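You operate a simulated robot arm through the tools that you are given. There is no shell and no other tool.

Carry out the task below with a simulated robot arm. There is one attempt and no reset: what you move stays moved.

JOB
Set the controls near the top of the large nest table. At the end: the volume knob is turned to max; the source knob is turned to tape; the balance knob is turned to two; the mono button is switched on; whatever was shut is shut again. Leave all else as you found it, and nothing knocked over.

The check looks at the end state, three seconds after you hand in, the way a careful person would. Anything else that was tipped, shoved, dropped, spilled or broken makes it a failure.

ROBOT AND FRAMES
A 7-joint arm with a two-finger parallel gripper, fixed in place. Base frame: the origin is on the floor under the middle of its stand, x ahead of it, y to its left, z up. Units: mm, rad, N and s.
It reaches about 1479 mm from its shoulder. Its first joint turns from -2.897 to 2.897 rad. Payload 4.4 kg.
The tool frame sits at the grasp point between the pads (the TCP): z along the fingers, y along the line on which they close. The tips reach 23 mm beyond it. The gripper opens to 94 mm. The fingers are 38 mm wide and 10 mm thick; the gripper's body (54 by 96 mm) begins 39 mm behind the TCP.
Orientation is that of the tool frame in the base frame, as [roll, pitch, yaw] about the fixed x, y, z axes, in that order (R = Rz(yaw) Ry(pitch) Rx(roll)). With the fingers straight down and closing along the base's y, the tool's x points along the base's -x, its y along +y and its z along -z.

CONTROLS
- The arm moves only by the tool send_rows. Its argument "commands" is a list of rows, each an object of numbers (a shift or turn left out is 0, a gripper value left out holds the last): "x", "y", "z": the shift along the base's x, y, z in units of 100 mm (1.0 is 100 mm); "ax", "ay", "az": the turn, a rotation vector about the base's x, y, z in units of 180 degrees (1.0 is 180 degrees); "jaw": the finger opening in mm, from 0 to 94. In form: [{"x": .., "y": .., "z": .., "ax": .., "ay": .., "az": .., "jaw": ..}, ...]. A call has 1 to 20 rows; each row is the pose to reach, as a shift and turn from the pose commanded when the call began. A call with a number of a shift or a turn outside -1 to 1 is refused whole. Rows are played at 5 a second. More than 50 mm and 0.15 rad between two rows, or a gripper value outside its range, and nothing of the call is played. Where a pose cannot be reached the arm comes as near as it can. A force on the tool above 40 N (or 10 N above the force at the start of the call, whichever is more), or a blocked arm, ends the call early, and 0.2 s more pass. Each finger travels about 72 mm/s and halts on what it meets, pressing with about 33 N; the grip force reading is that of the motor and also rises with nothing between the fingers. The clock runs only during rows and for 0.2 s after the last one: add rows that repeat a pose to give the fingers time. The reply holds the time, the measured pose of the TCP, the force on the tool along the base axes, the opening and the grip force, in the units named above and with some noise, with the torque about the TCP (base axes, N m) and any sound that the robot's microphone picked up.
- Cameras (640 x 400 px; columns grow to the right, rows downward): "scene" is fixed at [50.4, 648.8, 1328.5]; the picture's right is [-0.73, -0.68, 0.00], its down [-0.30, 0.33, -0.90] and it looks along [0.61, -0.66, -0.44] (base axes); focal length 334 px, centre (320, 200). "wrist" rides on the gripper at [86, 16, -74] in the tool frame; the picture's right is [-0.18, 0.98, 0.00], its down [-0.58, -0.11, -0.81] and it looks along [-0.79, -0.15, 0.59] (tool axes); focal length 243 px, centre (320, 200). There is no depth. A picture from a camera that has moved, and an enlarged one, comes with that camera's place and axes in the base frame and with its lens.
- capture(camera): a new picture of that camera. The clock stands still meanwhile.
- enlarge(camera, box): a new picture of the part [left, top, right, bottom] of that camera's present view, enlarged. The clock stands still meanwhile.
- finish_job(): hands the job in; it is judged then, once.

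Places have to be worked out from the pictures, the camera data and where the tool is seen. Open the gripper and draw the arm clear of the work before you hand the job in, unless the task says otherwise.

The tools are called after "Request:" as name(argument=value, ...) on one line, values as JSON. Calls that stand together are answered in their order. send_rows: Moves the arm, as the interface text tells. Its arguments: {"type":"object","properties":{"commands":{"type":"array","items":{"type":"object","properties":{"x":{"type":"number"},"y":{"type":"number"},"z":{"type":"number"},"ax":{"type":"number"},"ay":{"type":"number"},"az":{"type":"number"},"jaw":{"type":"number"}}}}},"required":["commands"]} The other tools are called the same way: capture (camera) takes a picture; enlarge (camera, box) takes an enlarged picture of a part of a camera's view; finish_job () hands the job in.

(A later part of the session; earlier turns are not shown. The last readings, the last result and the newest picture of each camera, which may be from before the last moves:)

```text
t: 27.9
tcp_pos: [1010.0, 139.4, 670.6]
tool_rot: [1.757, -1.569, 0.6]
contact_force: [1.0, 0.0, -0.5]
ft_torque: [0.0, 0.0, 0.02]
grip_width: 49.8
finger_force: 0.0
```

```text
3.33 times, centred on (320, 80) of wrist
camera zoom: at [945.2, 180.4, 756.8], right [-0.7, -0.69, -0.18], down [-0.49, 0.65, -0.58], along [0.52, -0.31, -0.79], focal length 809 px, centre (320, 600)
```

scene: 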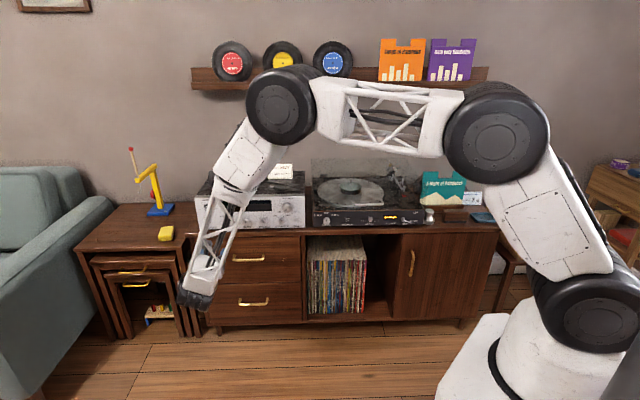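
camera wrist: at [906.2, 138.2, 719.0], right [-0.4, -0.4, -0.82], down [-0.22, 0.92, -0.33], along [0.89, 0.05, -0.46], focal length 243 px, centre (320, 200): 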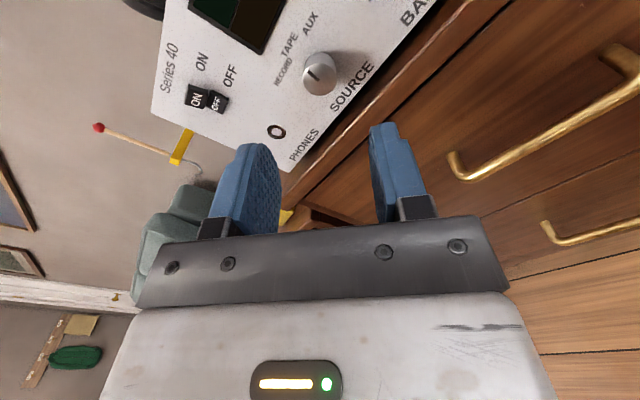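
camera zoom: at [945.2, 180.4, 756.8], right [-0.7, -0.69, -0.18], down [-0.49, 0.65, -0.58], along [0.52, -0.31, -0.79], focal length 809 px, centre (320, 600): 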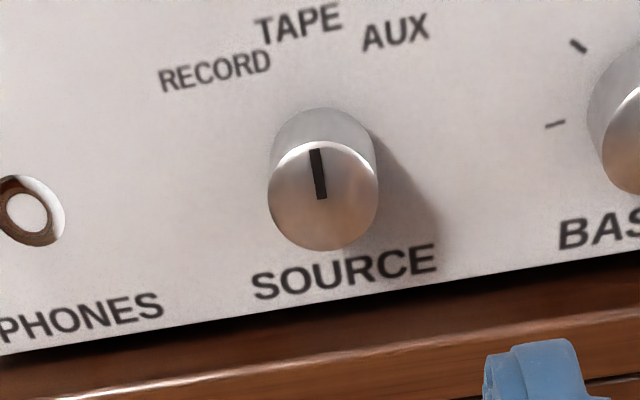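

Source now reads +2°, on TAPE. Next is balance at about T=599.5: I'll slide 212 mm to the right at this standoff.

Request:
send_rows(commands=[{"x": -0.25, "y": -0.25, "jaw": 50}, {"x": -0.5, "y": -0.5, "jaw": 50}, {"x": -0.753, "y": -0.753, "jaw": 50}, {"x": -0.753, "y": -0.753, "jaw": 50}])

Request:
send_rows(commands=[{"x": -0.25, "y": -0.25, "jaw": 50}, {"x": -0.5, "y": -0.5, "jaw": 50}, {"x": -0.753, "y": -0.753, "jaw": 50}, {"x": -0.753, "y": -0.753, "jaw": 50}, {"x": -0.753, "y": -0.753, "jaw": 50}])

Request:
capture(camera="wrist")

Request:
enlarge(camera="wrist", box=[240, 20, 400, 140])

```text
t: 28.9
tcp_pos: [937.6, 62.5, 666.9]
tool_rot: [1.732, -1.57, 0.623]
contact_force: [-0.2, 0.6, -1.2]
ft_torque: [0.0, -0.01, 0.02]
grip_width: 50.2
finger_force: 0.1
```

```text
t: 30.1
tcp_pos: [862.1, -14.8, 669.6]
tool_rot: [1.697, -1.568, 0.658]
contact_force: [-0.3, 0.6, -0.1]
ft_torque: [0.02, 0.0, -0.02]
grip_width: 49.9
finger_force: 0.2
```

```text
taken
camera wrist: at [796.8, 27.1, 757.1], right [-0.7, -0.69, -0.18], down [-0.49, 0.65, -0.58], along [0.52, -0.31, -0.79], focal length 243 px, centre (320, 200)
```

wrist: 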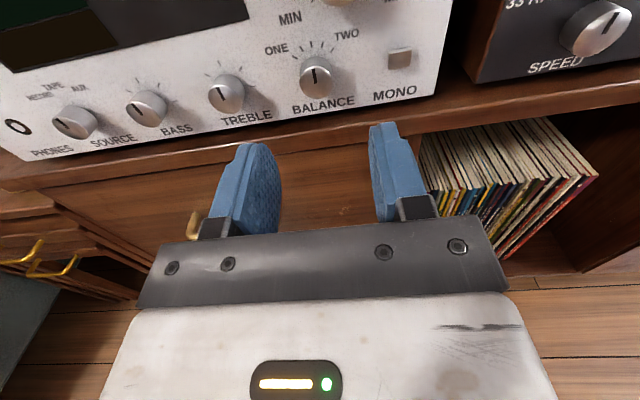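

```text
3.33 times, centred on (320, 80) of wrist
camera zoom: at [796.8, 27.1, 757.1], right [-0.7, -0.69, -0.18], down [-0.49, 0.65, -0.58], along [0.52, -0.31, -0.79], focal length 809 px, centre (320, 600)
```

zoom: 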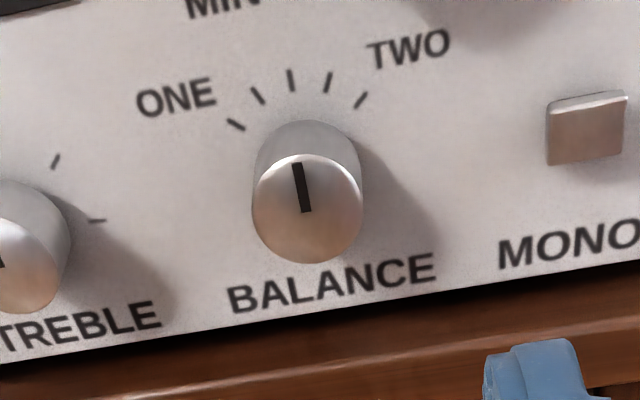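

The balance cap is about 91 mm ahead and 2.5 mm to the left. Refining the knob protrusion to about 15 mm puts the TWO tick at +45°, with the pointer at 0°. I'll approach to just short of the cap with a 1° yaw alignment.

Request:
send_rows(commands=[{"x": 0.16, "y": -0.125, "az": -0.0056, "jaw": 50}, {"x": 0.3, "y": -0.265, "az": -0.0056, "jaw": 50}, {"x": 0.442, "y": -0.407, "az": -0.0056, "jaw": 50}, {"x": 0.442, "y": -0.407, "az": -0.0056, "jaw": 50}, {"x": 0.442, "y": -0.407, "az": -0.0056, "jaw": 50}])

Request:
enlarge(camera="wrist", box=[220, 60, 420, 185])

Request:
capture(camera="wrist")

```text
t: 31.3
tcp_pos: [905.2, -53.2, 668.2]
tool_rot: [-1.49, -1.57, -2.457]
contact_force: [-0.7, -0.1, -0.1]
ft_torque: [0.0, -0.01, -0.03]
grip_width: 49.8
finger_force: 0.0
```

```text
3.20 times, centred on (320, 122) of wrist
camera zoom: at [840.9, -11.0, 756.4], right [-0.71, -0.68, -0.18], down [-0.48, 0.66, -0.58], along [0.52, -0.32, -0.79], focal length 776 px, centre (320, 448)
```

zoom: 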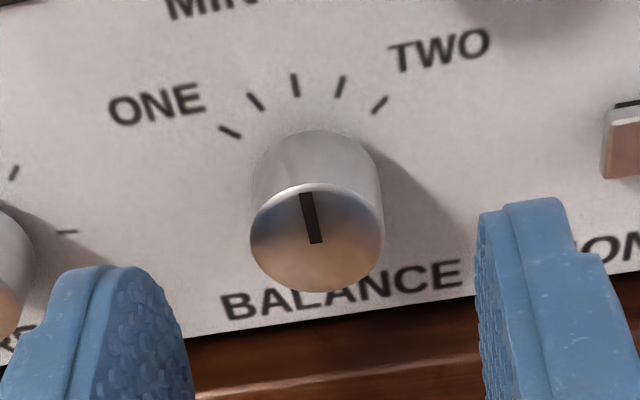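

```text
taken
camera wrist: at [840.9, -11.0, 756.4], right [-0.71, -0.68, -0.18], down [-0.48, 0.66, -0.58], along [0.52, -0.32, -0.79], focal length 243 px, centre (320, 200)
```

wrist: 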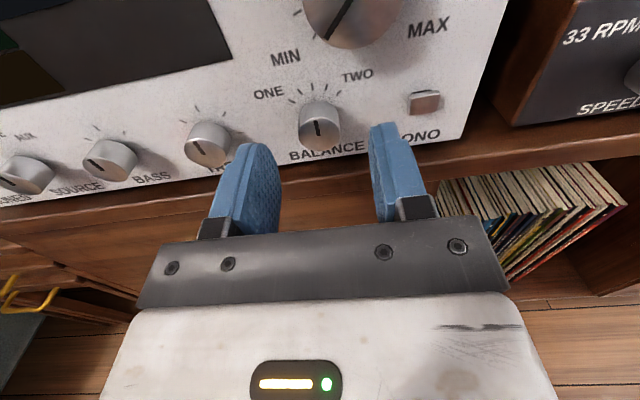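

The knob is centred with the cap about 35 mm ahead. I'll advance 23 mm and close on it.

Request:
send_rows(commands=[{"x": 0.08, "y": -0.08, "jaw": 50}, {"x": 0.162, "y": -0.163, "jaw": 50}, {"x": 0.162, "y": -0.163, "jaw": 50}, {"x": 0.162, "y": -0.163, "jaw": 36}, {"x": 0.162, "y": -0.163, "jaw": 20}, {"x": 0.162, "y": -0.163, "jaw": 20}])

```text
t: 32.7
tcp_pos: [922.8, -69.6, 668.7]
tool_rot: [1.37, -1.57, 0.966]
contact_force: [12.7, 5.9, -2.0]
ft_torque: [0.16, 0.1, 0.77]
grip_width: 24.1
finger_force: 45.8
```

Gripped with a small leftward load. I'll turn clockwise in 15° batches of gentle steps, trimming the position by the force readings.

Request:
send_rows(commands=[{"x": 0.002, "y": 0.002, "jaw": 20}, {"x": 0.002, "y": 0.002, "ax": 0.0145, "ay": -0.015, "jaw": 20}, {"x": 0.002, "y": 0.002, "ax": 0.029, "ay": -0.03, "jaw": 20}, {"x": 0.002, "y": 0.002, "ax": 0.0435, "ay": -0.045, "jaw": 20}, {"x": 0.002, "y": 0.002, "ax": 0.0579, "ay": -0.0599, "jaw": 20}, {"x": 0.002, "y": 0.002, "ax": 0.0579, "ay": -0.0599, "jaw": 20}])

```text
t: 34.1
tcp_pos: [921.7, -69.6, 669.2]
tool_rot: [-1.573, -1.308, -2.373]
contact_force: [26.2, -20.1, -4.5]
ft_torque: [-0.12, -0.1, 0.49]
grip_width: 23.8
finger_force: 45.4
```

The side load is fine, but there's an axial pull of about 33 N, so I'll ease the tool 0.6 mm inwards and turn another 15°.

Request:
send_rows(commands=[{"x": 0.0045, "y": -0.0045, "jaw": 20}, {"x": 0.0045, "y": -0.0045, "ax": 0.0145, "ay": -0.015, "jaw": 20}, {"x": 0.0045, "y": -0.0045, "ax": 0.029, "ay": -0.03, "jaw": 20}, {"x": 0.0045, "y": -0.0045, "ax": 0.0435, "ay": -0.045, "jaw": 20}, {"x": 0.0045, "y": -0.0045, "ax": 0.0579, "ay": -0.0599, "jaw": 20}, {"x": 0.0045, "y": -0.0045, "ax": 0.0579, "ay": -0.0599, "jaw": 20}])

```text
t: 35.5
tcp_pos: [920.7, -70.1, 670.1]
tool_rot: [-1.575, -1.047, -2.372]
contact_force: [8.5, -0.7, -5.2]
ft_torque: [-0.16, -0.13, 0.43]
grip_width: 23.7
finger_force: 44.5
```

The load is small now, at 30° of turn. Final 15°, then check the picture.

Request:
send_rows(commands=[{"ax": 0.0145, "ay": -0.015, "jaw": 20}, {"ax": 0.029, "ay": -0.03, "jaw": 20}, {"ax": 0.0435, "ay": -0.045, "jaw": 20}, {"ax": 0.0579, "ay": -0.0599, "jaw": 20}, {"ax": 0.0579, "ay": -0.0599, "jaw": 20}])

Request:
enlarge(camera="wrist", box=[220, 60, 420, 185])

```text
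t: 36.7
tcp_pos: [920.9, -71.5, 669.6]
tool_rot: [-1.572, -0.788, -2.372]
contact_force: [10.2, 13.4, -4.3]
ft_torque: [-0.12, -0.12, 0.66]
grip_width: 23.7
finger_force: 44.7
```

```text
3.20 times, centred on (320, 122) of wrist
camera zoom: at [815.9, -66.9, 719.6], right [-0.41, -0.39, -0.82], down [-0.21, 0.92, -0.33], along [0.89, 0.04, -0.46], focal length 776 px, centre (320, 448)
```

zoom: 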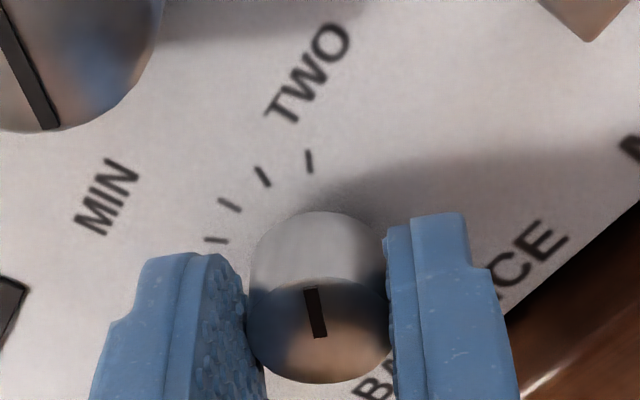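

The pointer measures about 45° and lines up with the TWO tick. I'll release, retreat, and roll back upright to check.

Request:
send_rows(commands=[{"jaw": 36}, {"jaw": 36}, {"jaw": 36}, {"x": -0.15, "y": 0.15, "jaw": 36}, {"x": -0.35, "y": 0.35, "jaw": 36}, {"x": -0.6, "y": 0.6, "jaw": 50}, {"x": -0.6, "y": 0.6, "jaw": 50}])

Request:
send_rows(commands=[{"ax": -0.0289, "ay": 0.03}, {"ax": -0.0579, "ay": 0.06}, {"ax": -0.0868, "ay": 0.09}, {"ax": -0.1158, "ay": 0.12}, {"ax": -0.1447, "ay": 0.15}, {"ax": -0.1737, "ay": 0.18}, {"ax": -0.1737, "ay": 0.18}])

Request:
enlarge(camera="wrist", box=[240, 20, 400, 140])

Request:
capture(camera="wrist")

```text
t: 38.3
tcp_pos: [859.7, -12.5, 668.4]
tool_rot: [-1.573, -0.788, -2.372]
contact_force: [-0.8, -0.4, -0.1]
ft_torque: [-0.02, 0.01, -0.01]
grip_width: 50.2
finger_force: 0.0
```

```text
t: 39.9
tcp_pos: [861.5, -11.0, 668.7]
tool_rot: [1.783, -1.566, 0.555]
contact_force: [0.0, -0.1, -0.2]
ft_torque: [-0.01, -0.04, -0.02]
grip_width: 49.9
finger_force: 0.1
```

```text
3.33 times, centred on (320, 80) of wrist
camera zoom: at [797.0, 31.5, 756.0], right [-0.71, -0.68, -0.18], down [-0.48, 0.66, -0.58], along [0.51, -0.32, -0.79], focal length 809 px, centre (320, 600)
```

zoom: 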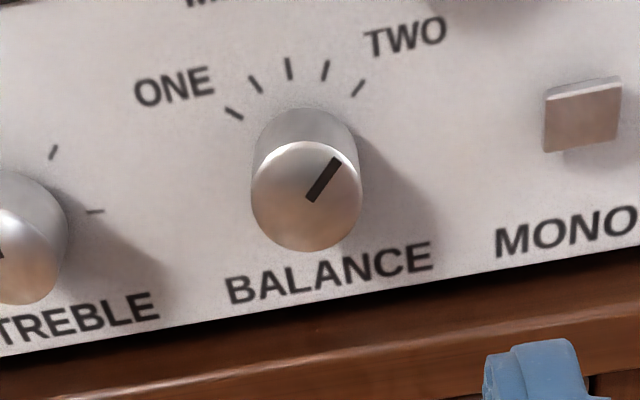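

```text
taken
camera wrist: at [797.0, 31.5, 756.0], right [-0.71, -0.68, -0.18], down [-0.48, 0.66, -0.58], along [0.51, -0.32, -0.79], focal length 243 px, centre (320, 200)
```

wrist: 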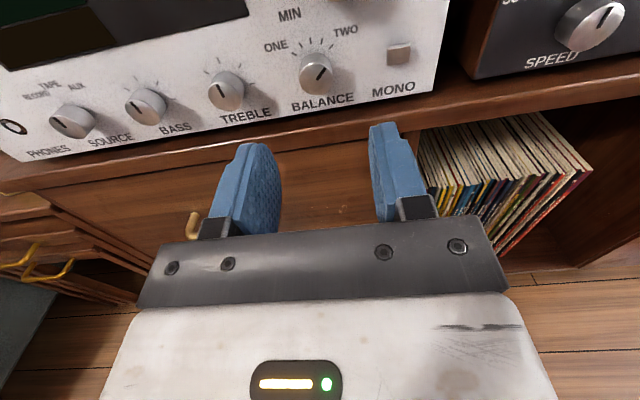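

Balance reads about 45° (TWO). Next is the volume knob, about 24 mm right of and 60 mm above balance. I'll move to a standoff in front of it.

Request:
send_rows(commands=[{"x": -0.085, "y": -0.085, "z": 0.3, "jaw": 66}, {"x": -0.17, "y": -0.17, "z": 0.6, "jaw": 66}, {"x": -0.17, "y": -0.17, "z": 0.6, "jaw": 66}, {"x": -0.17, "y": -0.17, "z": 0.6, "jaw": 66}])

Request:
capture(camera="wrist")

Request:
enlarge(camera="wrist", box=[240, 10, 400, 130])

```text
t: 40.9
tcp_pos: [843.2, -28.7, 728.9]
tool_rot: [1.92, -1.567, 0.417]
contact_force: [0.2, 0.3, -0.2]
ft_torque: [0.0, -0.01, -0.03]
grip_width: 65.8
finger_force: 0.0
```

```text
taken
camera wrist: at [778.7, 14.1, 815.7], right [-0.71, -0.68, -0.18], down [-0.48, 0.66, -0.58], along [0.52, -0.32, -0.79], focal length 243 px, centre (320, 200)
```

wrist: 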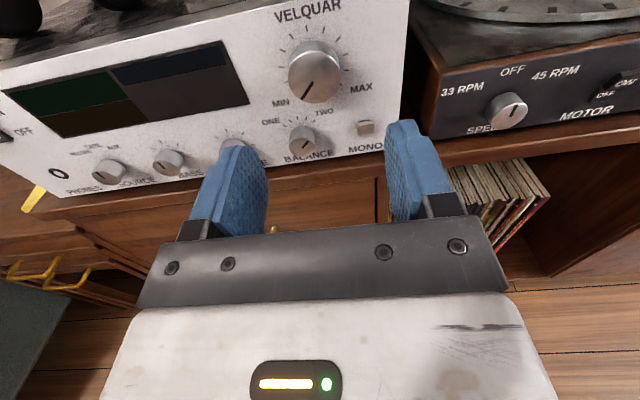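

```text
3.33 times, centred on (320, 70) of wrist
camera zoom: at [778.7, 14.1, 815.7], right [-0.71, -0.68, -0.18], down [-0.48, 0.66, -0.58], along [0.52, -0.32, -0.79], focal length 809 px, centre (320, 633)
```

zoom: 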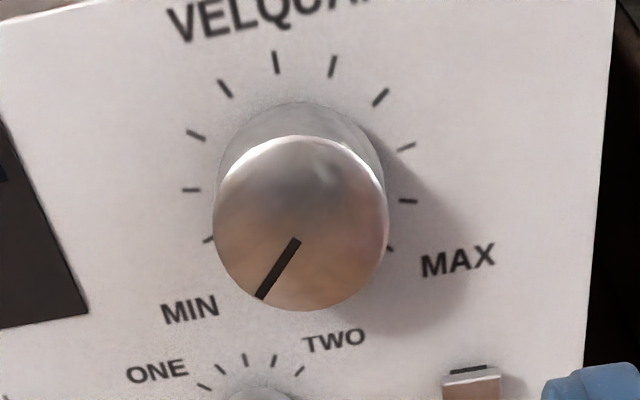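

The volume cap is about 98 mm ahead and 4 mm left, with the pointer at -136° and the MAX tick at +135° (11 ticks, 27° apart), so it needs 270° clockwise. I'll approach to about 40 mm and re-measure.

Request:
send_rows(commands=[{"x": 0.16, "y": -0.11, "jaw": 66}, {"x": 0.3, "y": -0.25, "jaw": 66}, {"x": 0.431, "y": -0.389, "jaw": 66}, {"x": 0.431, "y": -0.389, "jaw": 66}, {"x": 0.431, "y": -0.389, "jaw": 66}])

Request:
capture(camera="wrist")

Request:
enlarge(camera="wrist", box=[220, 60, 420, 185])

```text
t: 42.1
tcp_pos: [886.2, -67.5, 728.4]
tool_rot: [1.88, -1.569, 0.458]
contact_force: [0.2, 0.0, -0.7]
ft_torque: [-0.01, -0.01, -0.01]
grip_width: 66.1
finger_force: 0.1
```

```text
taken
camera wrist: at [822.7, -23.8, 816.5], right [-0.71, -0.68, -0.18], down [-0.48, 0.66, -0.58], along [0.52, -0.32, -0.79], focal length 243 px, centre (320, 200)
```

wrist: 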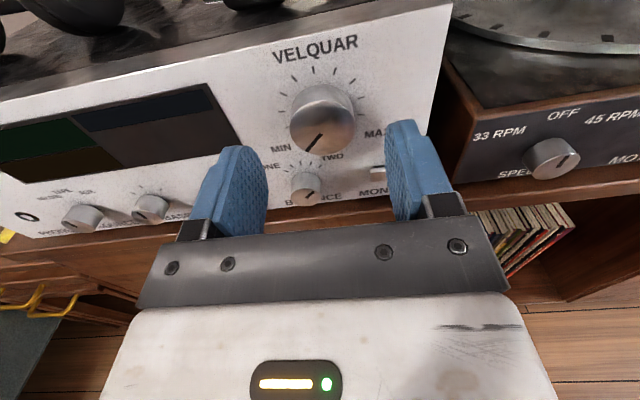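

```text
3.20 times, centred on (320, 122) of wrist
camera zoom: at [822.7, -23.8, 816.5], right [-0.71, -0.68, -0.18], down [-0.48, 0.66, -0.58], along [0.52, -0.32, -0.79], focal length 776 px, centre (320, 448)
```

zoom: 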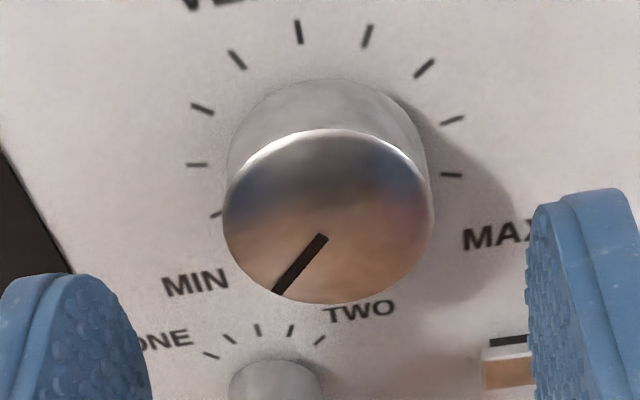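

I'm at about 40 mm from the cap. To pin down its height and depth accurately, I'll take a vertical-baseline view from 50 mm higher.

Request:
send_rows(commands=[{"z": 0.25, "jaw": 66}, {"z": 0.5, "jaw": 66}, {"z": 0.5, "jaw": 66}, {"z": 0.5, "jaw": 66}])

Request:
enlarge(camera="wrist", box=[220, 100, 420, 225])

```text
t: 43.1
tcp_pos: [886.7, -65.7, 780.5]
tool_rot: [1.905, -1.569, 0.43]
contact_force: [0.1, 0.2, -0.7]
ft_torque: [-0.01, 0.01, 0.01]
grip_width: 66.0
finger_force: 0.1
```

```text
3.20 times, centred on (320, 162) of wrist
camera zoom: at [821.8, -22.9, 867.0], right [-0.71, -0.68, -0.18], down [-0.48, 0.66, -0.58], along [0.52, -0.32, -0.79], focal length 776 px, centre (320, 320)
```

zoom: 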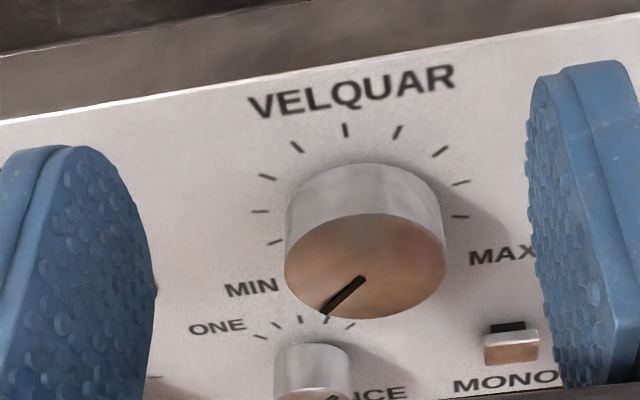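

The baseline gives the volume cap at 40.7 mm ahead, 1.7 mm right and +0.3 mm up from the low pose. I'll go back down, shift right and advance 28.7 mm, then grip.

Request:
send_rows(commands=[{"z": -0.25, "jaw": 60}, {"x": -0.012, "y": -0.012, "z": -0.5, "jaw": 60}, {"x": 0.08, "y": -0.11, "z": -0.5, "jaw": 60}, {"x": 0.14, "y": -0.17, "z": -0.5, "jaw": 60}, {"x": 0.187, "y": -0.218, "z": -0.5, "jaw": 60}, {"x": 0.187, "y": -0.218, "z": -0.5, "jaw": 60}, {"x": 0.187, "y": -0.218, "z": -0.5, "jaw": 46}, {"x": 0.187, "y": -0.218, "z": -0.5, "jaw": 36}, {"x": 0.187, "y": -0.218, "z": -0.5, "jaw": 36}])

Request:
enlarge(camera="wrist", box=[220, 60, 420, 185])

```text
t: 45.1
tcp_pos: [905.9, -88.2, 729.5]
tool_rot: [1.806, -1.57, 0.531]
contact_force: [6.9, 6.0, -1.1]
ft_torque: [-0.06, -0.11, 0.21]
grip_width: 40.2
finger_force: 4.5
```

```text
3.20 times, centred on (320, 122) of wrist
camera zoom: at [840.8, -45.8, 816.6], right [-0.71, -0.68, -0.18], down [-0.48, 0.66, -0.58], along [0.52, -0.32, -0.79], focal length 776 px, centre (320, 448)
```

zoom: 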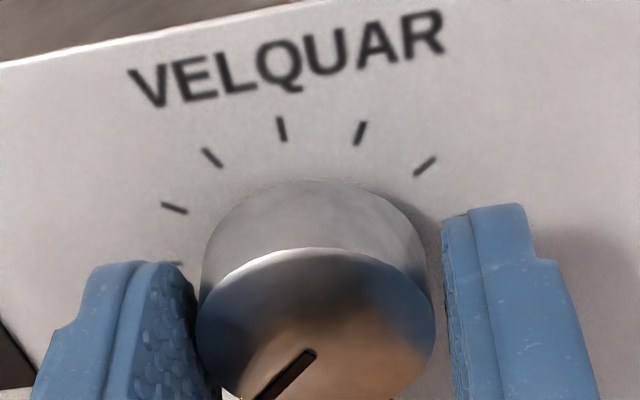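

The left finger touches first, so I'm slightly too far right. I'll shift 0.8 mm left and let the jaw finish closing.

Request:
send_rows(commands=[{"x": 0.0057, "y": 0.0057, "jaw": 34}, {"x": 0.0057, "y": 0.0057, "jaw": 30}, {"x": 0.0057, "y": 0.0057, "jaw": 30}, {"x": 0.0057, "y": 0.0057, "jaw": 30}])

Request:
enlarge(camera="wrist", box=[220, 60, 420, 185])

```text
t: 46.1
tcp_pos: [906.9, -88.1, 729.2]
tool_rot: [1.863, -1.568, 0.475]
contact_force: [13.2, 4.1, -1.1]
ft_torque: [0.14, 0.08, 0.76]
grip_width: 37.6
finger_force: 45.2
```

```text
3.20 times, centred on (320, 122) of wrist
camera zoom: at [841.5, -45.1, 816.5], right [-0.71, -0.68, -0.18], down [-0.48, 0.66, -0.58], along [0.52, -0.32, -0.79], focal length 776 px, centre (320, 448)
```

zoom: 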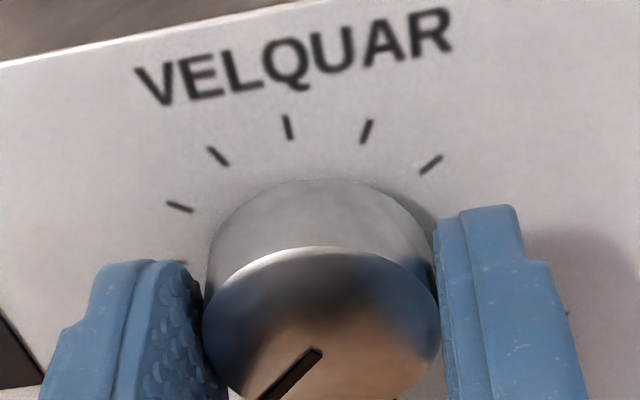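

Gripped firmly at 37.6 mm. I'll start turning clockwise in batches of 25°, watching the loads.

Request:
send_rows(commands=[{"x": 0.002, "y": 0.002, "jaw": 30}, {"x": 0.002, "y": 0.002, "ax": 0.0161, "ay": -0.0167, "jaw": 30}, {"x": 0.002, "y": 0.002, "ax": 0.0322, "ay": -0.0333, "jaw": 30}, {"x": 0.002, "y": 0.002, "ax": 0.0483, "ay": -0.05, "jaw": 30}, {"x": 0.002, "y": 0.002, "ax": 0.0644, "ay": -0.0666, "jaw": 30}, {"x": 0.002, "y": 0.002, "ax": 0.0805, "ay": -0.0833, "jaw": 30}, {"x": 0.002, "y": 0.002, "ax": 0.0965, "ay": -0.0999, "jaw": 30}, {"x": 0.002, "y": 0.002, "ax": 0.0965, "ay": -0.0999, "jaw": 30}])

```text
t: 47.9
tcp_pos: [906.0, -88.5, 728.8]
tool_rot: [-1.576, -1.136, -2.371]
contact_force: [-37.9, -5.2, 10.5]
ft_torque: [-0.53, -0.5, -0.21]
grip_width: 37.5
finger_force: 45.3
```

Turned 25°; the loads are leftover misalignment. I'll ease in the direction of the force (right, out, slightly up) and continue another 25°.

Request:
send_rows(commands=[{"x": -0.0065, "y": -0.001, "z": 0.002, "jaw": 30}, {"x": -0.0065, "y": -0.001, "z": 0.002, "jaw": 30}, {"x": -0.0065, "y": -0.001, "z": 0.002, "ax": 0.0161, "ay": -0.0167, "jaw": 30}, {"x": -0.0065, "y": -0.001, "z": 0.002, "ax": 0.0322, "ay": -0.0333, "jaw": 30}, {"x": -0.0065, "y": -0.001, "z": 0.002, "ax": 0.0483, "ay": -0.05, "jaw": 30}])

```text
t: 49.1
tcp_pos: [905.2, -89.4, 727.6]
tool_rot: [-1.574, -0.92, -2.372]
contact_force: [3.4, -28.0, -14.9]
ft_torque: [0.39, 0.38, 0.73]
grip_width: 37.4
finger_force: 45.2
```

At 37° total now. Trimming again (right, in, slightly down) and continuing.

Request:
send_rows(commands=[{"x": 0.0003, "y": -0.0053, "z": -0.003, "jaw": 30}, {"x": 0.0003, "y": -0.0053, "z": -0.003, "ax": 0.0161, "ay": -0.0167, "jaw": 30}, {"x": 0.0003, "y": -0.0053, "z": -0.003, "ax": 0.0322, "ay": -0.0333, "jaw": 30}, {"x": 0.0003, "y": -0.0053, "z": -0.003, "ax": 0.0483, "ay": -0.05, "jaw": 30}, {"x": 0.0003, "y": -0.0053, "z": -0.003, "ax": 0.0644, "ay": -0.0666, "jaw": 30}, {"x": 0.0003, "y": -0.0053, "z": -0.003, "ax": 0.0644, "ay": -0.0666, "jaw": 30}])

```text
t: 50.5
tcp_pos: [906.0, -88.9, 727.4]
tool_rot: [-1.573, -0.628, -2.371]
contact_force: [-7.6, -24.8, -8.1]
ft_torque: [-0.16, -0.19, 0.09]
grip_width: 37.3
finger_force: 45.0
```

54° total. Trim further and continue another 17–20°.

Request:
send_rows(commands=[{"x": -0.0022, "y": -0.005, "z": -0.002, "jaw": 30}, {"x": -0.0022, "y": -0.005, "z": -0.002, "ax": 0.0161, "ay": -0.0167, "jaw": 30}, {"x": -0.0022, "y": -0.005, "z": -0.002, "ax": 0.0322, "ay": -0.0333, "jaw": 30}, {"x": -0.0022, "y": -0.005, "z": -0.002, "ax": 0.0483, "ay": -0.05, "jaw": 30}, {"x": -0.0022, "y": -0.005, "z": -0.002, "ax": 0.0644, "ay": -0.0666, "jaw": 30}, {"x": -0.0022, "y": -0.005, "z": -0.002, "ax": 0.0805, "ay": -0.0833, "jaw": 30}, {"x": -0.0022, "y": -0.005, "z": -0.002, "ax": 0.0805, "ay": -0.0833, "jaw": 30}])

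Request:
enlarge(camera="wrist", box=[220, 60, 420, 185])

```text
t: 52.1
tcp_pos: [906.2, -89.4, 727.9]
tool_rot: [-1.574, -0.265, -2.371]
contact_force: [-7.5, -7.1, -9.8]
ft_torque: [-0.03, -0.04, 0.4]
grip_width: 37.6
finger_force: 45.2
```

```text
3.20 times, centred on (320, 122) of wrist
camera zoom: at [789.9, -95.6, 736.0], right [-0.06, -0.05, -1.0], down [-0.14, 0.99, -0.04], along [0.99, 0.13, -0.06], focal length 776 px, centre (320, 448)
```

zoom: 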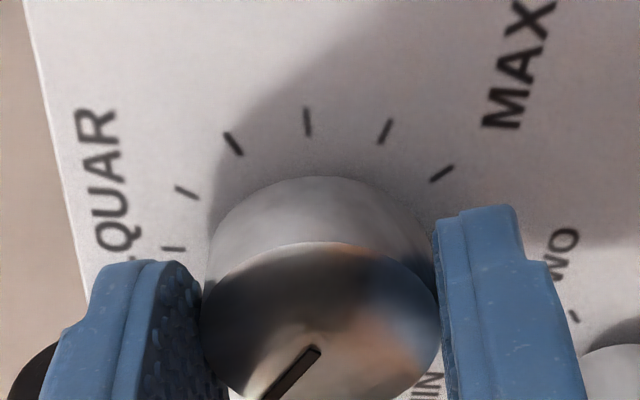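

The knob follows the gripper: 75° turned and the loads are small. Continuing another 25°.

Request:
send_rows(commands=[{"x": -0.001, "y": -0.001, "z": -0.002, "ax": 0.0161, "ay": -0.0167, "jaw": 30}, {"x": -0.001, "y": -0.001, "z": -0.002, "ax": 0.0322, "ay": -0.0333, "jaw": 30}, {"x": -0.001, "y": -0.001, "z": -0.002, "ax": 0.0483, "ay": -0.05, "jaw": 30}, {"x": -0.001, "y": -0.001, "z": -0.002, "ax": 0.0644, "ay": -0.0666, "jaw": 30}, {"x": -0.001, "y": -0.001, "z": -0.002, "ax": 0.0805, "ay": -0.0833, "jaw": 30}, {"x": -0.001, "y": -0.001, "z": -0.002, "ax": 0.0965, "ay": -0.0999, "jaw": 30}, {"x": -0.001, "y": -0.001, "z": -0.002, "ax": 0.0965, "ay": -0.0999, "jaw": 30}])

```text
t: 53.7
tcp_pos: [904.7, -88.1, 728.2]
tool_rot: [-1.575, 0.173, -2.373]
contact_force: [0.2, 21.0, -25.7]
ft_torque: [0.23, 0.24, 0.14]
grip_width: 37.5
finger_force: 44.9
```

100° turned. Trim (down 0.5 mm, slightly left and out) and continue.

Request:
send_rows(commands=[{"x": 0.0, "y": 0.004, "z": -0.005, "jaw": 30}, {"x": 0.0, "y": 0.004, "z": -0.005, "ax": 0.0161, "ay": -0.0167, "jaw": 30}, {"x": 0.0, "y": 0.004, "z": -0.005, "ax": 0.0322, "ay": -0.0333, "jaw": 30}, {"x": 0.0, "y": 0.004, "z": -0.005, "ax": 0.0483, "ay": -0.05, "jaw": 30}, {"x": 0.0, "y": 0.004, "z": -0.005, "ax": 0.0644, "ay": -0.0666, "jaw": 30}, {"x": 0.0, "y": 0.004, "z": -0.005, "ax": 0.0644, "ay": -0.0666, "jaw": 30}])

```text
t: 55.1
tcp_pos: [905.7, -88.4, 728.2]
tool_rot: [-1.572, 0.464, -2.373]
contact_force: [2.6, 12.8, -17.0]
ft_torque: [0.62, 0.64, -0.09]
grip_width: 37.3
finger_force: 45.3
```

116° turned. Continue to 135°, then look.

Request:
send_rows(commands=[{"x": 0.0005, "y": 0.0025, "z": -0.004, "jaw": 30}, {"x": 0.0005, "y": 0.0025, "z": -0.004, "ax": 0.0161, "ay": -0.0167, "jaw": 30}, {"x": 0.0005, "y": 0.0025, "z": -0.004, "ax": 0.0322, "ay": -0.0333, "jaw": 30}, {"x": 0.0005, "y": 0.0025, "z": -0.004, "ax": 0.0483, "ay": -0.05, "jaw": 30}, {"x": 0.0005, "y": 0.0025, "z": -0.004, "ax": 0.0644, "ay": -0.0666, "jaw": 30}, {"x": 0.0005, "y": 0.0025, "z": -0.004, "ax": 0.071, "ay": -0.0735, "jaw": 30}, {"x": 0.0005, "y": 0.0025, "z": -0.004, "ax": 0.071, "ay": -0.0735, "jaw": 30}])

Request:
enlarge(camera="wrist", box=[200, 60, 440, 210])

Request:
capture(camera="scene")

```text
t: 56.7
tcp_pos: [906.4, -88.2, 727.2]
tool_rot: [-1.573, 0.786, -2.371]
contact_force: [-9.7, -3.0, -2.6]
ft_torque: [0.41, 0.4, -0.18]
grip_width: 37.6
finger_force: 44.7
```

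```text
2.67 times, centred on (320, 135) of wrist
camera zoom: at [817.4, -69.3, 656.1], right [0.59, 0.57, -0.56], down [-0.32, 0.81, 0.49], along [0.74, -0.11, 0.67], focal length 647 px, centre (320, 373)
```

zoom: 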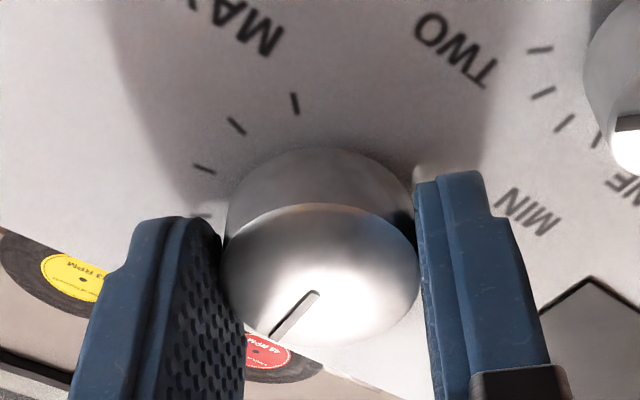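

```text
taken
```

scene: 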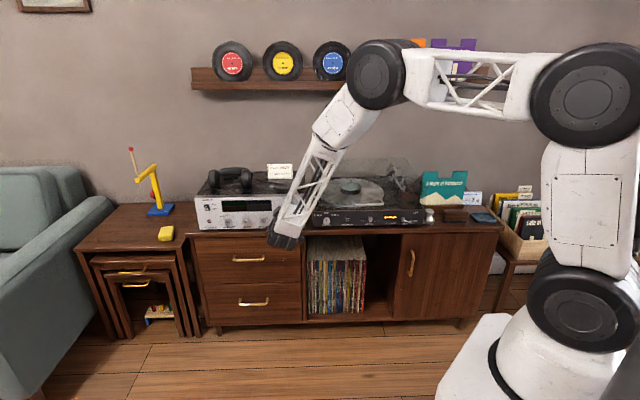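

The first 135° is done and the pointer should be straight up. I'll open modestly, retreat 45 mm, and roll back to re-grip.

Request:
send_rows(commands=[{"jaw": 52}, {"jaw": 52}, {"jaw": 52}, {"x": -0.1, "y": 0.103, "jaw": 52}, {"x": -0.2, "y": 0.207, "jaw": 52}, {"x": -0.313, "y": 0.324, "jaw": 52}, {"x": -0.313, "y": 0.324, "jaw": 52}])

Request:
send_rows(commands=[{"ax": -0.029, "ay": 0.03}, {"ax": -0.058, "ay": 0.06}, {"ax": -0.087, "ay": 0.09}, {"ax": -0.116, "ay": 0.12}, {"ax": -0.145, "ay": 0.15}, {"ax": -0.174, "ay": 0.18}, {"ax": -0.203, "ay": 0.21}, {"ax": -0.232, "ay": 0.24}, {"ax": -0.261, "ay": 0.27}, {"ax": -0.29, "ay": 0.3}, {"ax": -0.319, "ay": 0.33}, {"ax": -0.348, "ay": 0.36}, {"ax": -0.377, "ay": 0.39}, {"ax": -0.406, "ay": 0.42}, {"ax": -0.435, "ay": 0.45}, {"ax": -0.464, "ay": 0.48}, {"ax": -0.493, "ay": 0.51}, {"ax": -0.5213, "ay": 0.5393}, {"ax": -0.5213, "ay": 0.5393}, {"ax": -0.5213, "ay": 0.5393}])

Request:
enlarge(camera="wrist", box=[220, 50, 420, 175])

Request:
capture(camera="wrist")

```text
t: 58.3
tcp_pos: [873.7, -57.1, 726.2]
tool_rot: [-1.573, 0.784, -2.372]
contact_force: [0.2, -0.9, 0.0]
ft_torque: [-0.02, 0.0, -0.02]
grip_width: 51.7
finger_force: 0.1
```

```text
t: 62.5
tcp_pos: [872.9, -55.6, 728.1]
tool_rot: [-1.107, -1.571, -2.84]
contact_force: [-0.1, 0.4, 1.3]
ft_torque: [-0.04, -0.02, 0.0]
grip_width: 51.9
finger_force: 0.1
```

```text
3.20 times, centred on (320, 112) of wrist
camera zoom: at [810.1, -12.7, 815.6], right [-0.71, -0.68, -0.18], down [-0.48, 0.66, -0.58], along [0.52, -0.32, -0.79], focal length 776 px, centre (320, 480)
```

zoom: 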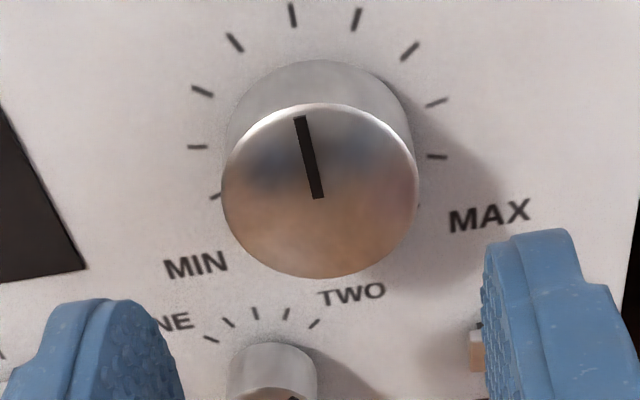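

```text
taken
camera wrist: at [810.1, -12.7, 815.6], right [-0.71, -0.68, -0.18], down [-0.48, 0.66, -0.58], along [0.52, -0.32, -0.79], focal length 243 px, centre (320, 200)
```

wrist: 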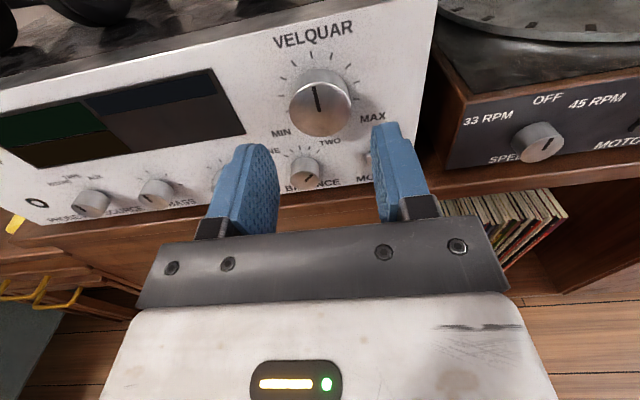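

The pointer is now at about -2°, straight up, and the knob is centred with the cap about 59 mm ahead. I'll advance 46.6 mm and grip for the second stroke.

Request:
send_rows(commands=[{"x": 0.11, "y": -0.115, "jaw": 56}, {"x": 0.22, "y": -0.23, "jaw": 56}, {"x": 0.324, "y": -0.335, "jaw": 56}, {"x": 0.324, "y": -0.335, "jaw": 56}, {"x": 0.324, "y": -0.335, "jaw": 46}, {"x": 0.324, "y": -0.335, "jaw": 36}, {"x": 0.324, "y": -0.335, "jaw": 30}, {"x": 0.324, "y": -0.335, "jaw": 30}])

```text
t: 64.3
tcp_pos: [907.3, -88.0, 728.5]
tool_rot: [2.875, -1.571, -0.535]
contact_force: [12.4, 5.3, -3.1]
ft_torque: [0.11, 0.08, 0.93]
grip_width: 38.0
finger_force: 45.1
```

Same grip condition as before. Turning again, with a smaller first batch and a slight outward trim based on the first stroke.

Request:
send_rows(commands=[{"x": -0.001, "y": 0.001, "ax": 0.0161, "ay": -0.0167, "jaw": 30}, {"x": -0.002, "y": 0.001, "z": 0.001, "ax": 0.0322, "ay": -0.0333, "jaw": 30}, {"x": -0.003, "y": 0.001, "z": 0.001, "ax": 0.0483, "ay": -0.05, "jaw": 30}, {"x": -0.004, "y": 0.001, "z": 0.001, "ax": 0.0644, "ay": -0.0666, "jaw": 30}, {"x": -0.004, "y": 0.001, "z": 0.001, "ax": 0.0805, "ay": -0.0833, "jaw": 30}, {"x": -0.004, "y": 0.001, "z": 0.001, "ax": 0.0805, "ay": -0.0833, "jaw": 30}])

```text
t: 65.7
tcp_pos: [906.9, -89.3, 728.1]
tool_rot: [-1.572, -1.206, -2.373]
contact_force: [21.7, -1.3, -3.5]
ft_torque: [-0.21, -0.18, 0.84]
grip_width: 37.8
finger_force: 44.3
```

21° into the second stroke with moderate loads. Trim and continue 25°.

Request:
send_rows(commands=[{"x": 0.003, "y": -0.001, "jaw": 30}, {"x": 0.003, "y": -0.001, "ax": 0.0161, "ay": -0.0167, "jaw": 30}, {"x": 0.003, "y": -0.001, "ax": 0.0322, "ay": -0.0333, "jaw": 30}, {"x": 0.003, "y": -0.001, "ax": 0.0483, "ay": -0.05, "jaw": 30}, {"x": 0.003, "y": -0.001, "ax": 0.0644, "ay": -0.0666, "jaw": 30}, {"x": 0.003, "y": -0.001, "ax": 0.0805, "ay": -0.0833, "jaw": 30}, {"x": 0.003, "y": -0.001, "ax": 0.0805, "ay": -0.0833, "jaw": 30}])

```text
t: 67.3
tcp_pos: [907.0, -89.0, 729.0]
tool_rot: [-1.573, -0.843, -2.373]
contact_force: [30.8, -1.4, 0.6]
ft_torque: [-0.34, -0.35, 0.73]
grip_width: 37.6
finger_force: 45.3
```

42° in. The load is along +x, so I'll follow it by 0.55 mm and continue.

Request:
send_rows(commands=[{"x": 0.0055, "y": 0.0, "jaw": 30}, {"x": 0.0055, "y": 0.0, "ax": 0.0161, "ay": -0.0167, "jaw": 30}, {"x": 0.0055, "y": 0.0, "ax": 0.0322, "ay": -0.0333, "jaw": 30}, {"x": 0.0055, "y": 0.0, "ax": 0.0483, "ay": -0.05, "jaw": 30}, {"x": 0.0055, "y": 0.0, "ax": 0.0644, "ay": -0.0666, "jaw": 30}, {"x": 0.0055, "y": 0.0, "ax": 0.0805, "ay": -0.0833, "jaw": 30}, {"x": 0.0055, "y": 0.0, "ax": 0.0805, "ay": -0.0833, "jaw": 30}])

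```text
t: 68.9
tcp_pos: [906.8, -88.5, 729.0]
tool_rot: [-1.573, -0.479, -2.374]
contact_force: [-14.5, -1.1, 27.7]
ft_torque: [-0.63, -0.63, 0.19]
grip_width: 37.6
finger_force: 44.9
```

63° in. Follow the load upward 0.6 mm and continue.

Request:
send_rows(commands=[{"x": -0.0025, "y": 0.0, "z": 0.006, "jaw": 30}, {"x": -0.0025, "y": 0.0, "z": 0.006, "ax": 0.0161, "ay": -0.0167, "jaw": 30}, {"x": -0.0025, "y": 0.0, "z": 0.006, "ax": 0.0322, "ay": -0.0333, "jaw": 30}, {"x": -0.0025, "y": 0.0, "z": 0.006, "ax": 0.0483, "ay": -0.05, "jaw": 30}, {"x": -0.0025, "y": 0.0, "z": 0.006, "ax": 0.0644, "ay": -0.0666, "jaw": 30}, {"x": -0.0025, "y": 0.0, "z": 0.006, "ax": 0.0805, "ay": -0.0833, "jaw": 30}, {"x": -0.0025, "y": 0.0, "z": 0.006, "ax": 0.0805, "ay": -0.0833, "jaw": 30}])

```text
t: 70.5
tcp_pos: [907.6, -90.0, 728.1]
tool_rot: [-1.573, -0.115, -2.373]
contact_force: [-17.8, -1.7, 8.3]
ft_torque: [-0.32, -0.3, 0.32]
grip_width: 37.6
finger_force: 44.8
```

83° in. Small trims, continuing.

Request:
send_rows(commands=[{"x": -0.0035, "y": 0.0, "z": 0.001, "jaw": 30}, {"x": -0.0035, "y": 0.0, "z": 0.001, "ax": 0.0161, "ay": -0.0167, "jaw": 30}, {"x": -0.0035, "y": 0.0, "z": 0.001, "ax": 0.0322, "ay": -0.0333, "jaw": 30}, {"x": -0.0035, "y": 0.0, "z": 0.001, "ax": 0.0483, "ay": -0.05, "jaw": 30}, {"x": -0.0035, "y": 0.0, "z": 0.001, "ax": 0.0644, "ay": -0.0666, "jaw": 30}, {"x": -0.0035, "y": 0.0, "z": 0.001, "ax": 0.0805, "ay": -0.0833, "jaw": 30}, {"x": -0.0035, "y": 0.0, "z": 0.001, "ax": 0.0805, "ay": -0.0833, "jaw": 30}])

```text
t: 72.1
tcp_pos: [906.7, -89.4, 729.3]
tool_rot: [-1.574, 0.249, -2.373]
contact_force: [19.8, -13.2, -25.2]
ft_torque: [0.57, 0.59, 0.36]
grip_width: 37.4
finger_force: 44.9
```

104° in. Trim inward and down, continue to about 121°.

Request:
send_rows(commands=[{"x": 0.003, "y": -0.0025, "z": -0.005, "jaw": 30}, {"x": 0.003, "y": -0.0025, "z": -0.005, "ax": 0.0161, "ay": -0.0167, "jaw": 30}, {"x": 0.003, "y": -0.0025, "z": -0.005, "ax": 0.0322, "ay": -0.0333, "jaw": 30}, {"x": 0.003, "y": -0.0025, "z": -0.005, "ax": 0.0483, "ay": -0.05, "jaw": 30}, {"x": 0.003, "y": -0.0025, "z": -0.005, "ax": 0.0644, "ay": -0.0666, "jaw": 30}, {"x": 0.003, "y": -0.0025, "z": -0.005, "ax": 0.0644, "ay": -0.0666, "jaw": 30}])

```text
t: 73.5
tcp_pos: [906.8, -89.2, 727.5]
tool_rot: [-1.571, 0.541, -2.374]
contact_force: [-39.7, 3.1, 15.9]
ft_torque: [-0.06, -0.08, -0.38]
grip_width: 37.9
finger_force: 44.4
```

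121° in with a larger load, so I'll relieve it first (out, right, slightly up), then turn about 8° more.

Request:
send_rows(commands=[{"x": -0.007, "y": 0.0005, "z": 0.003, "jaw": 30}, {"x": -0.007, "y": 0.0005, "z": 0.003, "jaw": 30}, {"x": -0.007, "y": 0.0005, "z": 0.003, "ax": 0.0161, "ay": -0.0167, "jaw": 30}, {"x": -0.007, "y": 0.0005, "z": 0.003, "ax": 0.0322, "ay": -0.0333, "jaw": 30}, {"x": -0.007, "y": 0.0005, "z": 0.003, "ax": 0.0322, "ay": -0.0333, "jaw": 30}])

```text
t: 74.7
tcp_pos: [907.5, -89.1, 727.1]
tool_rot: [-1.573, 0.687, -2.373]
contact_force: [24.4, -9.6, -5.5]
ft_torque: [0.42, 0.38, 0.57]
grip_width: 37.6
finger_force: 45.6
```

129° in. Final 7.5° with a small trim, watching the turning torque for the end stop.

Request:
send_rows(commands=[{"x": 0.003, "y": -0.001, "jaw": 30}, {"x": 0.003, "y": -0.001, "ax": 0.0146, "ay": -0.0151, "jaw": 30}, {"x": 0.003, "y": -0.001, "ax": 0.029, "ay": -0.03, "jaw": 30}, {"x": 0.003, "y": -0.001, "ax": 0.029, "ay": -0.03, "jaw": 30}])

Request:
enlarge(camera="wrist", box=[200, 60, 440, 210])

```text
t: 75.3
tcp_pos: [906.9, -88.6, 728.8]
tool_rot: [-1.572, 0.752, -2.373]
contact_force: [6.8, -2.1, -2.7]
ft_torque: [0.58, 0.57, 0.39]
grip_width: 37.7
finger_force: 45.2
stopped in row 3: the force on the tool passed its limit at 41 N (the readings are from after the stop); the commanded pose is now the measured one
```

```text
2.67 times, centred on (320, 135) of wrist
camera zoom: at [816.5, -71.8, 658.2], right [0.58, 0.56, -0.59], down [-0.31, 0.82, 0.48], along [0.76, -0.09, 0.65], focal length 647 px, centre (320, 373)
```

zoom: 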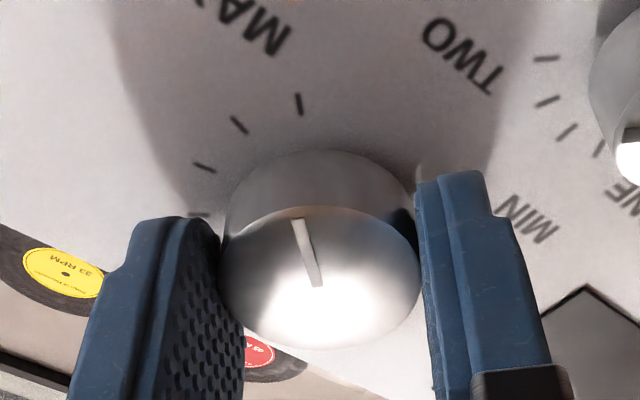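

Stopped at 133° by a transient; the load is now small. The pointer reads roughly 129–131° against the MAX tick at 135°, so I'll turn a few degrees more.

Request:
send_rows(commands=[{"ax": 0.0075, "ay": -0.0078, "jaw": 30}, {"ax": 0.015, "ay": -0.0156, "jaw": 30}, {"ax": 0.0225, "ay": -0.0233, "jaw": 30}, {"ax": 0.0225, "ay": -0.0233, "jaw": 30}])

Request:
enlarge(camera="wrist", box=[200, 60, 440, 210])

```text
t: 76.3
tcp_pos: [907.7, -89.6, 728.0]
tool_rot: [-1.574, 0.851, -2.371]
contact_force: [14.5, -4.1, -7.5]
ft_torque: [0.39, 0.7, 0.47]
grip_width: 37.6
finger_force: 45.1
stopped in row 4: the force on the tool passed its limit at 40 N (the readings are from after the stop); the commanded pose is now the measured one
```

```text
2.67 times, centred on (320, 135) of wrist
camera zoom: at [821.2, -66.6, 653.1], right [0.62, 0.6, -0.51], down [-0.35, 0.79, 0.51], along [0.71, -0.14, 0.69], focal length 647 px, centre (320, 373)
```

zoom: 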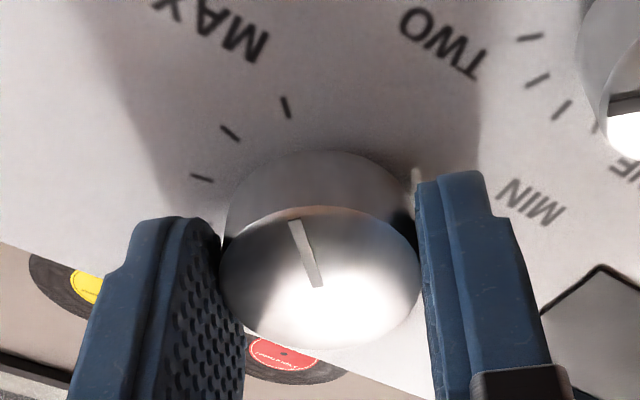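

The gripper is at 138.8°, the pointer lines up with the MAX tick, and a resisting torque has appeared, which suggests the end stop. I'll release, retreat, and roll back upright to check.

Request:
send_rows(commands=[{"jaw": 52}, {"jaw": 52}, {"jaw": 52}, {"x": -0.1, "y": 0.103, "jaw": 52}, {"x": -0.2, "y": 0.207, "jaw": 52}, {"x": -0.34, "y": 0.352, "jaw": 52}, {"x": -0.5, "y": 0.515, "jaw": 52}, {"x": -0.5, "y": 0.515, "jaw": 52}])

Request:
send_rows(commands=[{"ax": -0.0298, "ay": 0.0308}, {"ax": -0.0596, "ay": 0.0617}, {"ax": -0.0894, "ay": 0.0925}, {"ax": -0.1192, "ay": 0.1233}, {"ax": -0.149, "ay": 0.1542}, {"ax": -0.1788, "ay": 0.185}, {"ax": -0.2086, "ay": 0.2158}, {"ax": -0.2384, "ay": 0.2467}, {"ax": -0.2682, "ay": 0.2775}, {"ax": -0.298, "ay": 0.3083}, {"ax": -0.3278, "ay": 0.3392}, {"ax": -0.3576, "ay": 0.37}, {"ax": -0.3874, "ay": 0.4008}, {"ax": -0.4172, "ay": 0.4317}, {"ax": -0.447, "ay": 0.4625}, {"ax": -0.4768, "ay": 0.4933}, {"ax": -0.5066, "ay": 0.5242}, {"ax": -0.536, "ay": 0.5545}, {"ax": -0.536, "ay": 0.5545}, {"ax": -0.536, "ay": 0.5545}])

Request:
enlarge(camera="wrist", box=[240, 20, 400, 140])

Request:
capture(camera="wrist")

```text
t: 78.1
tcp_pos: [854.9, -36.4, 729.7]
tool_rot: [-1.573, 0.856, -2.369]
contact_force: [-0.2, -0.5, -0.8]
ft_torque: [0.0, 0.02, -0.01]
grip_width: 51.9
finger_force: 0.1
```

```text
t: 82.3
tcp_pos: [856.0, -38.3, 728.2]
tool_rot: [-3.11, -1.568, -0.839]
contact_force: [0.0, -0.6, 0.1]
ft_torque: [0.03, -0.02, -0.02]
grip_width: 52.2
finger_force: 0.0
```

```text
3.33 times, centred on (320, 80) of wrist
camera zoom: at [791.4, 4.9, 815.5], right [-0.71, -0.68, -0.18], down [-0.48, 0.66, -0.58], along [0.52, -0.32, -0.79], focal length 809 px, centre (320, 600)
```

zoom: 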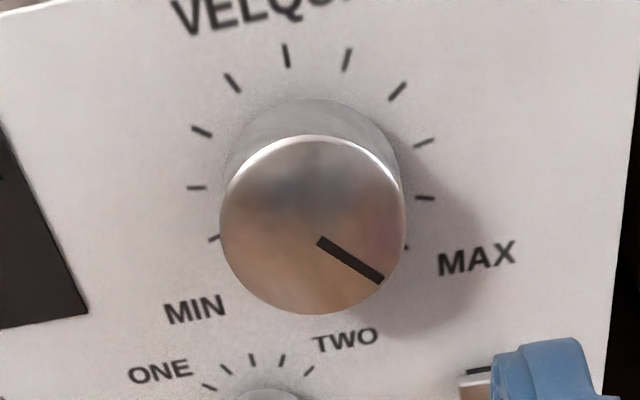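

```text
taken
camera wrist: at [791.4, 4.9, 815.5], right [-0.71, -0.68, -0.18], down [-0.48, 0.66, -0.58], along [0.52, -0.32, -0.79], focal length 243 px, centre (320, 200)
```

wrist: 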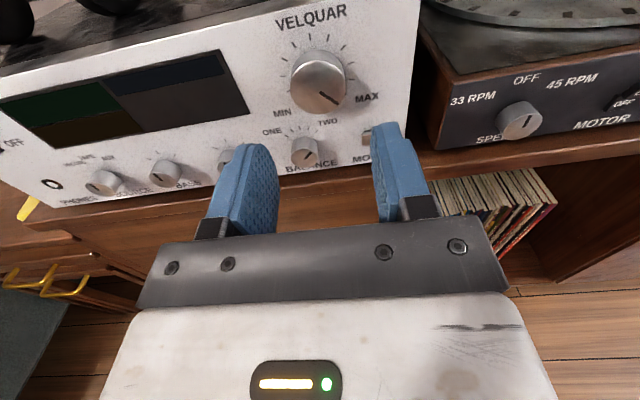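

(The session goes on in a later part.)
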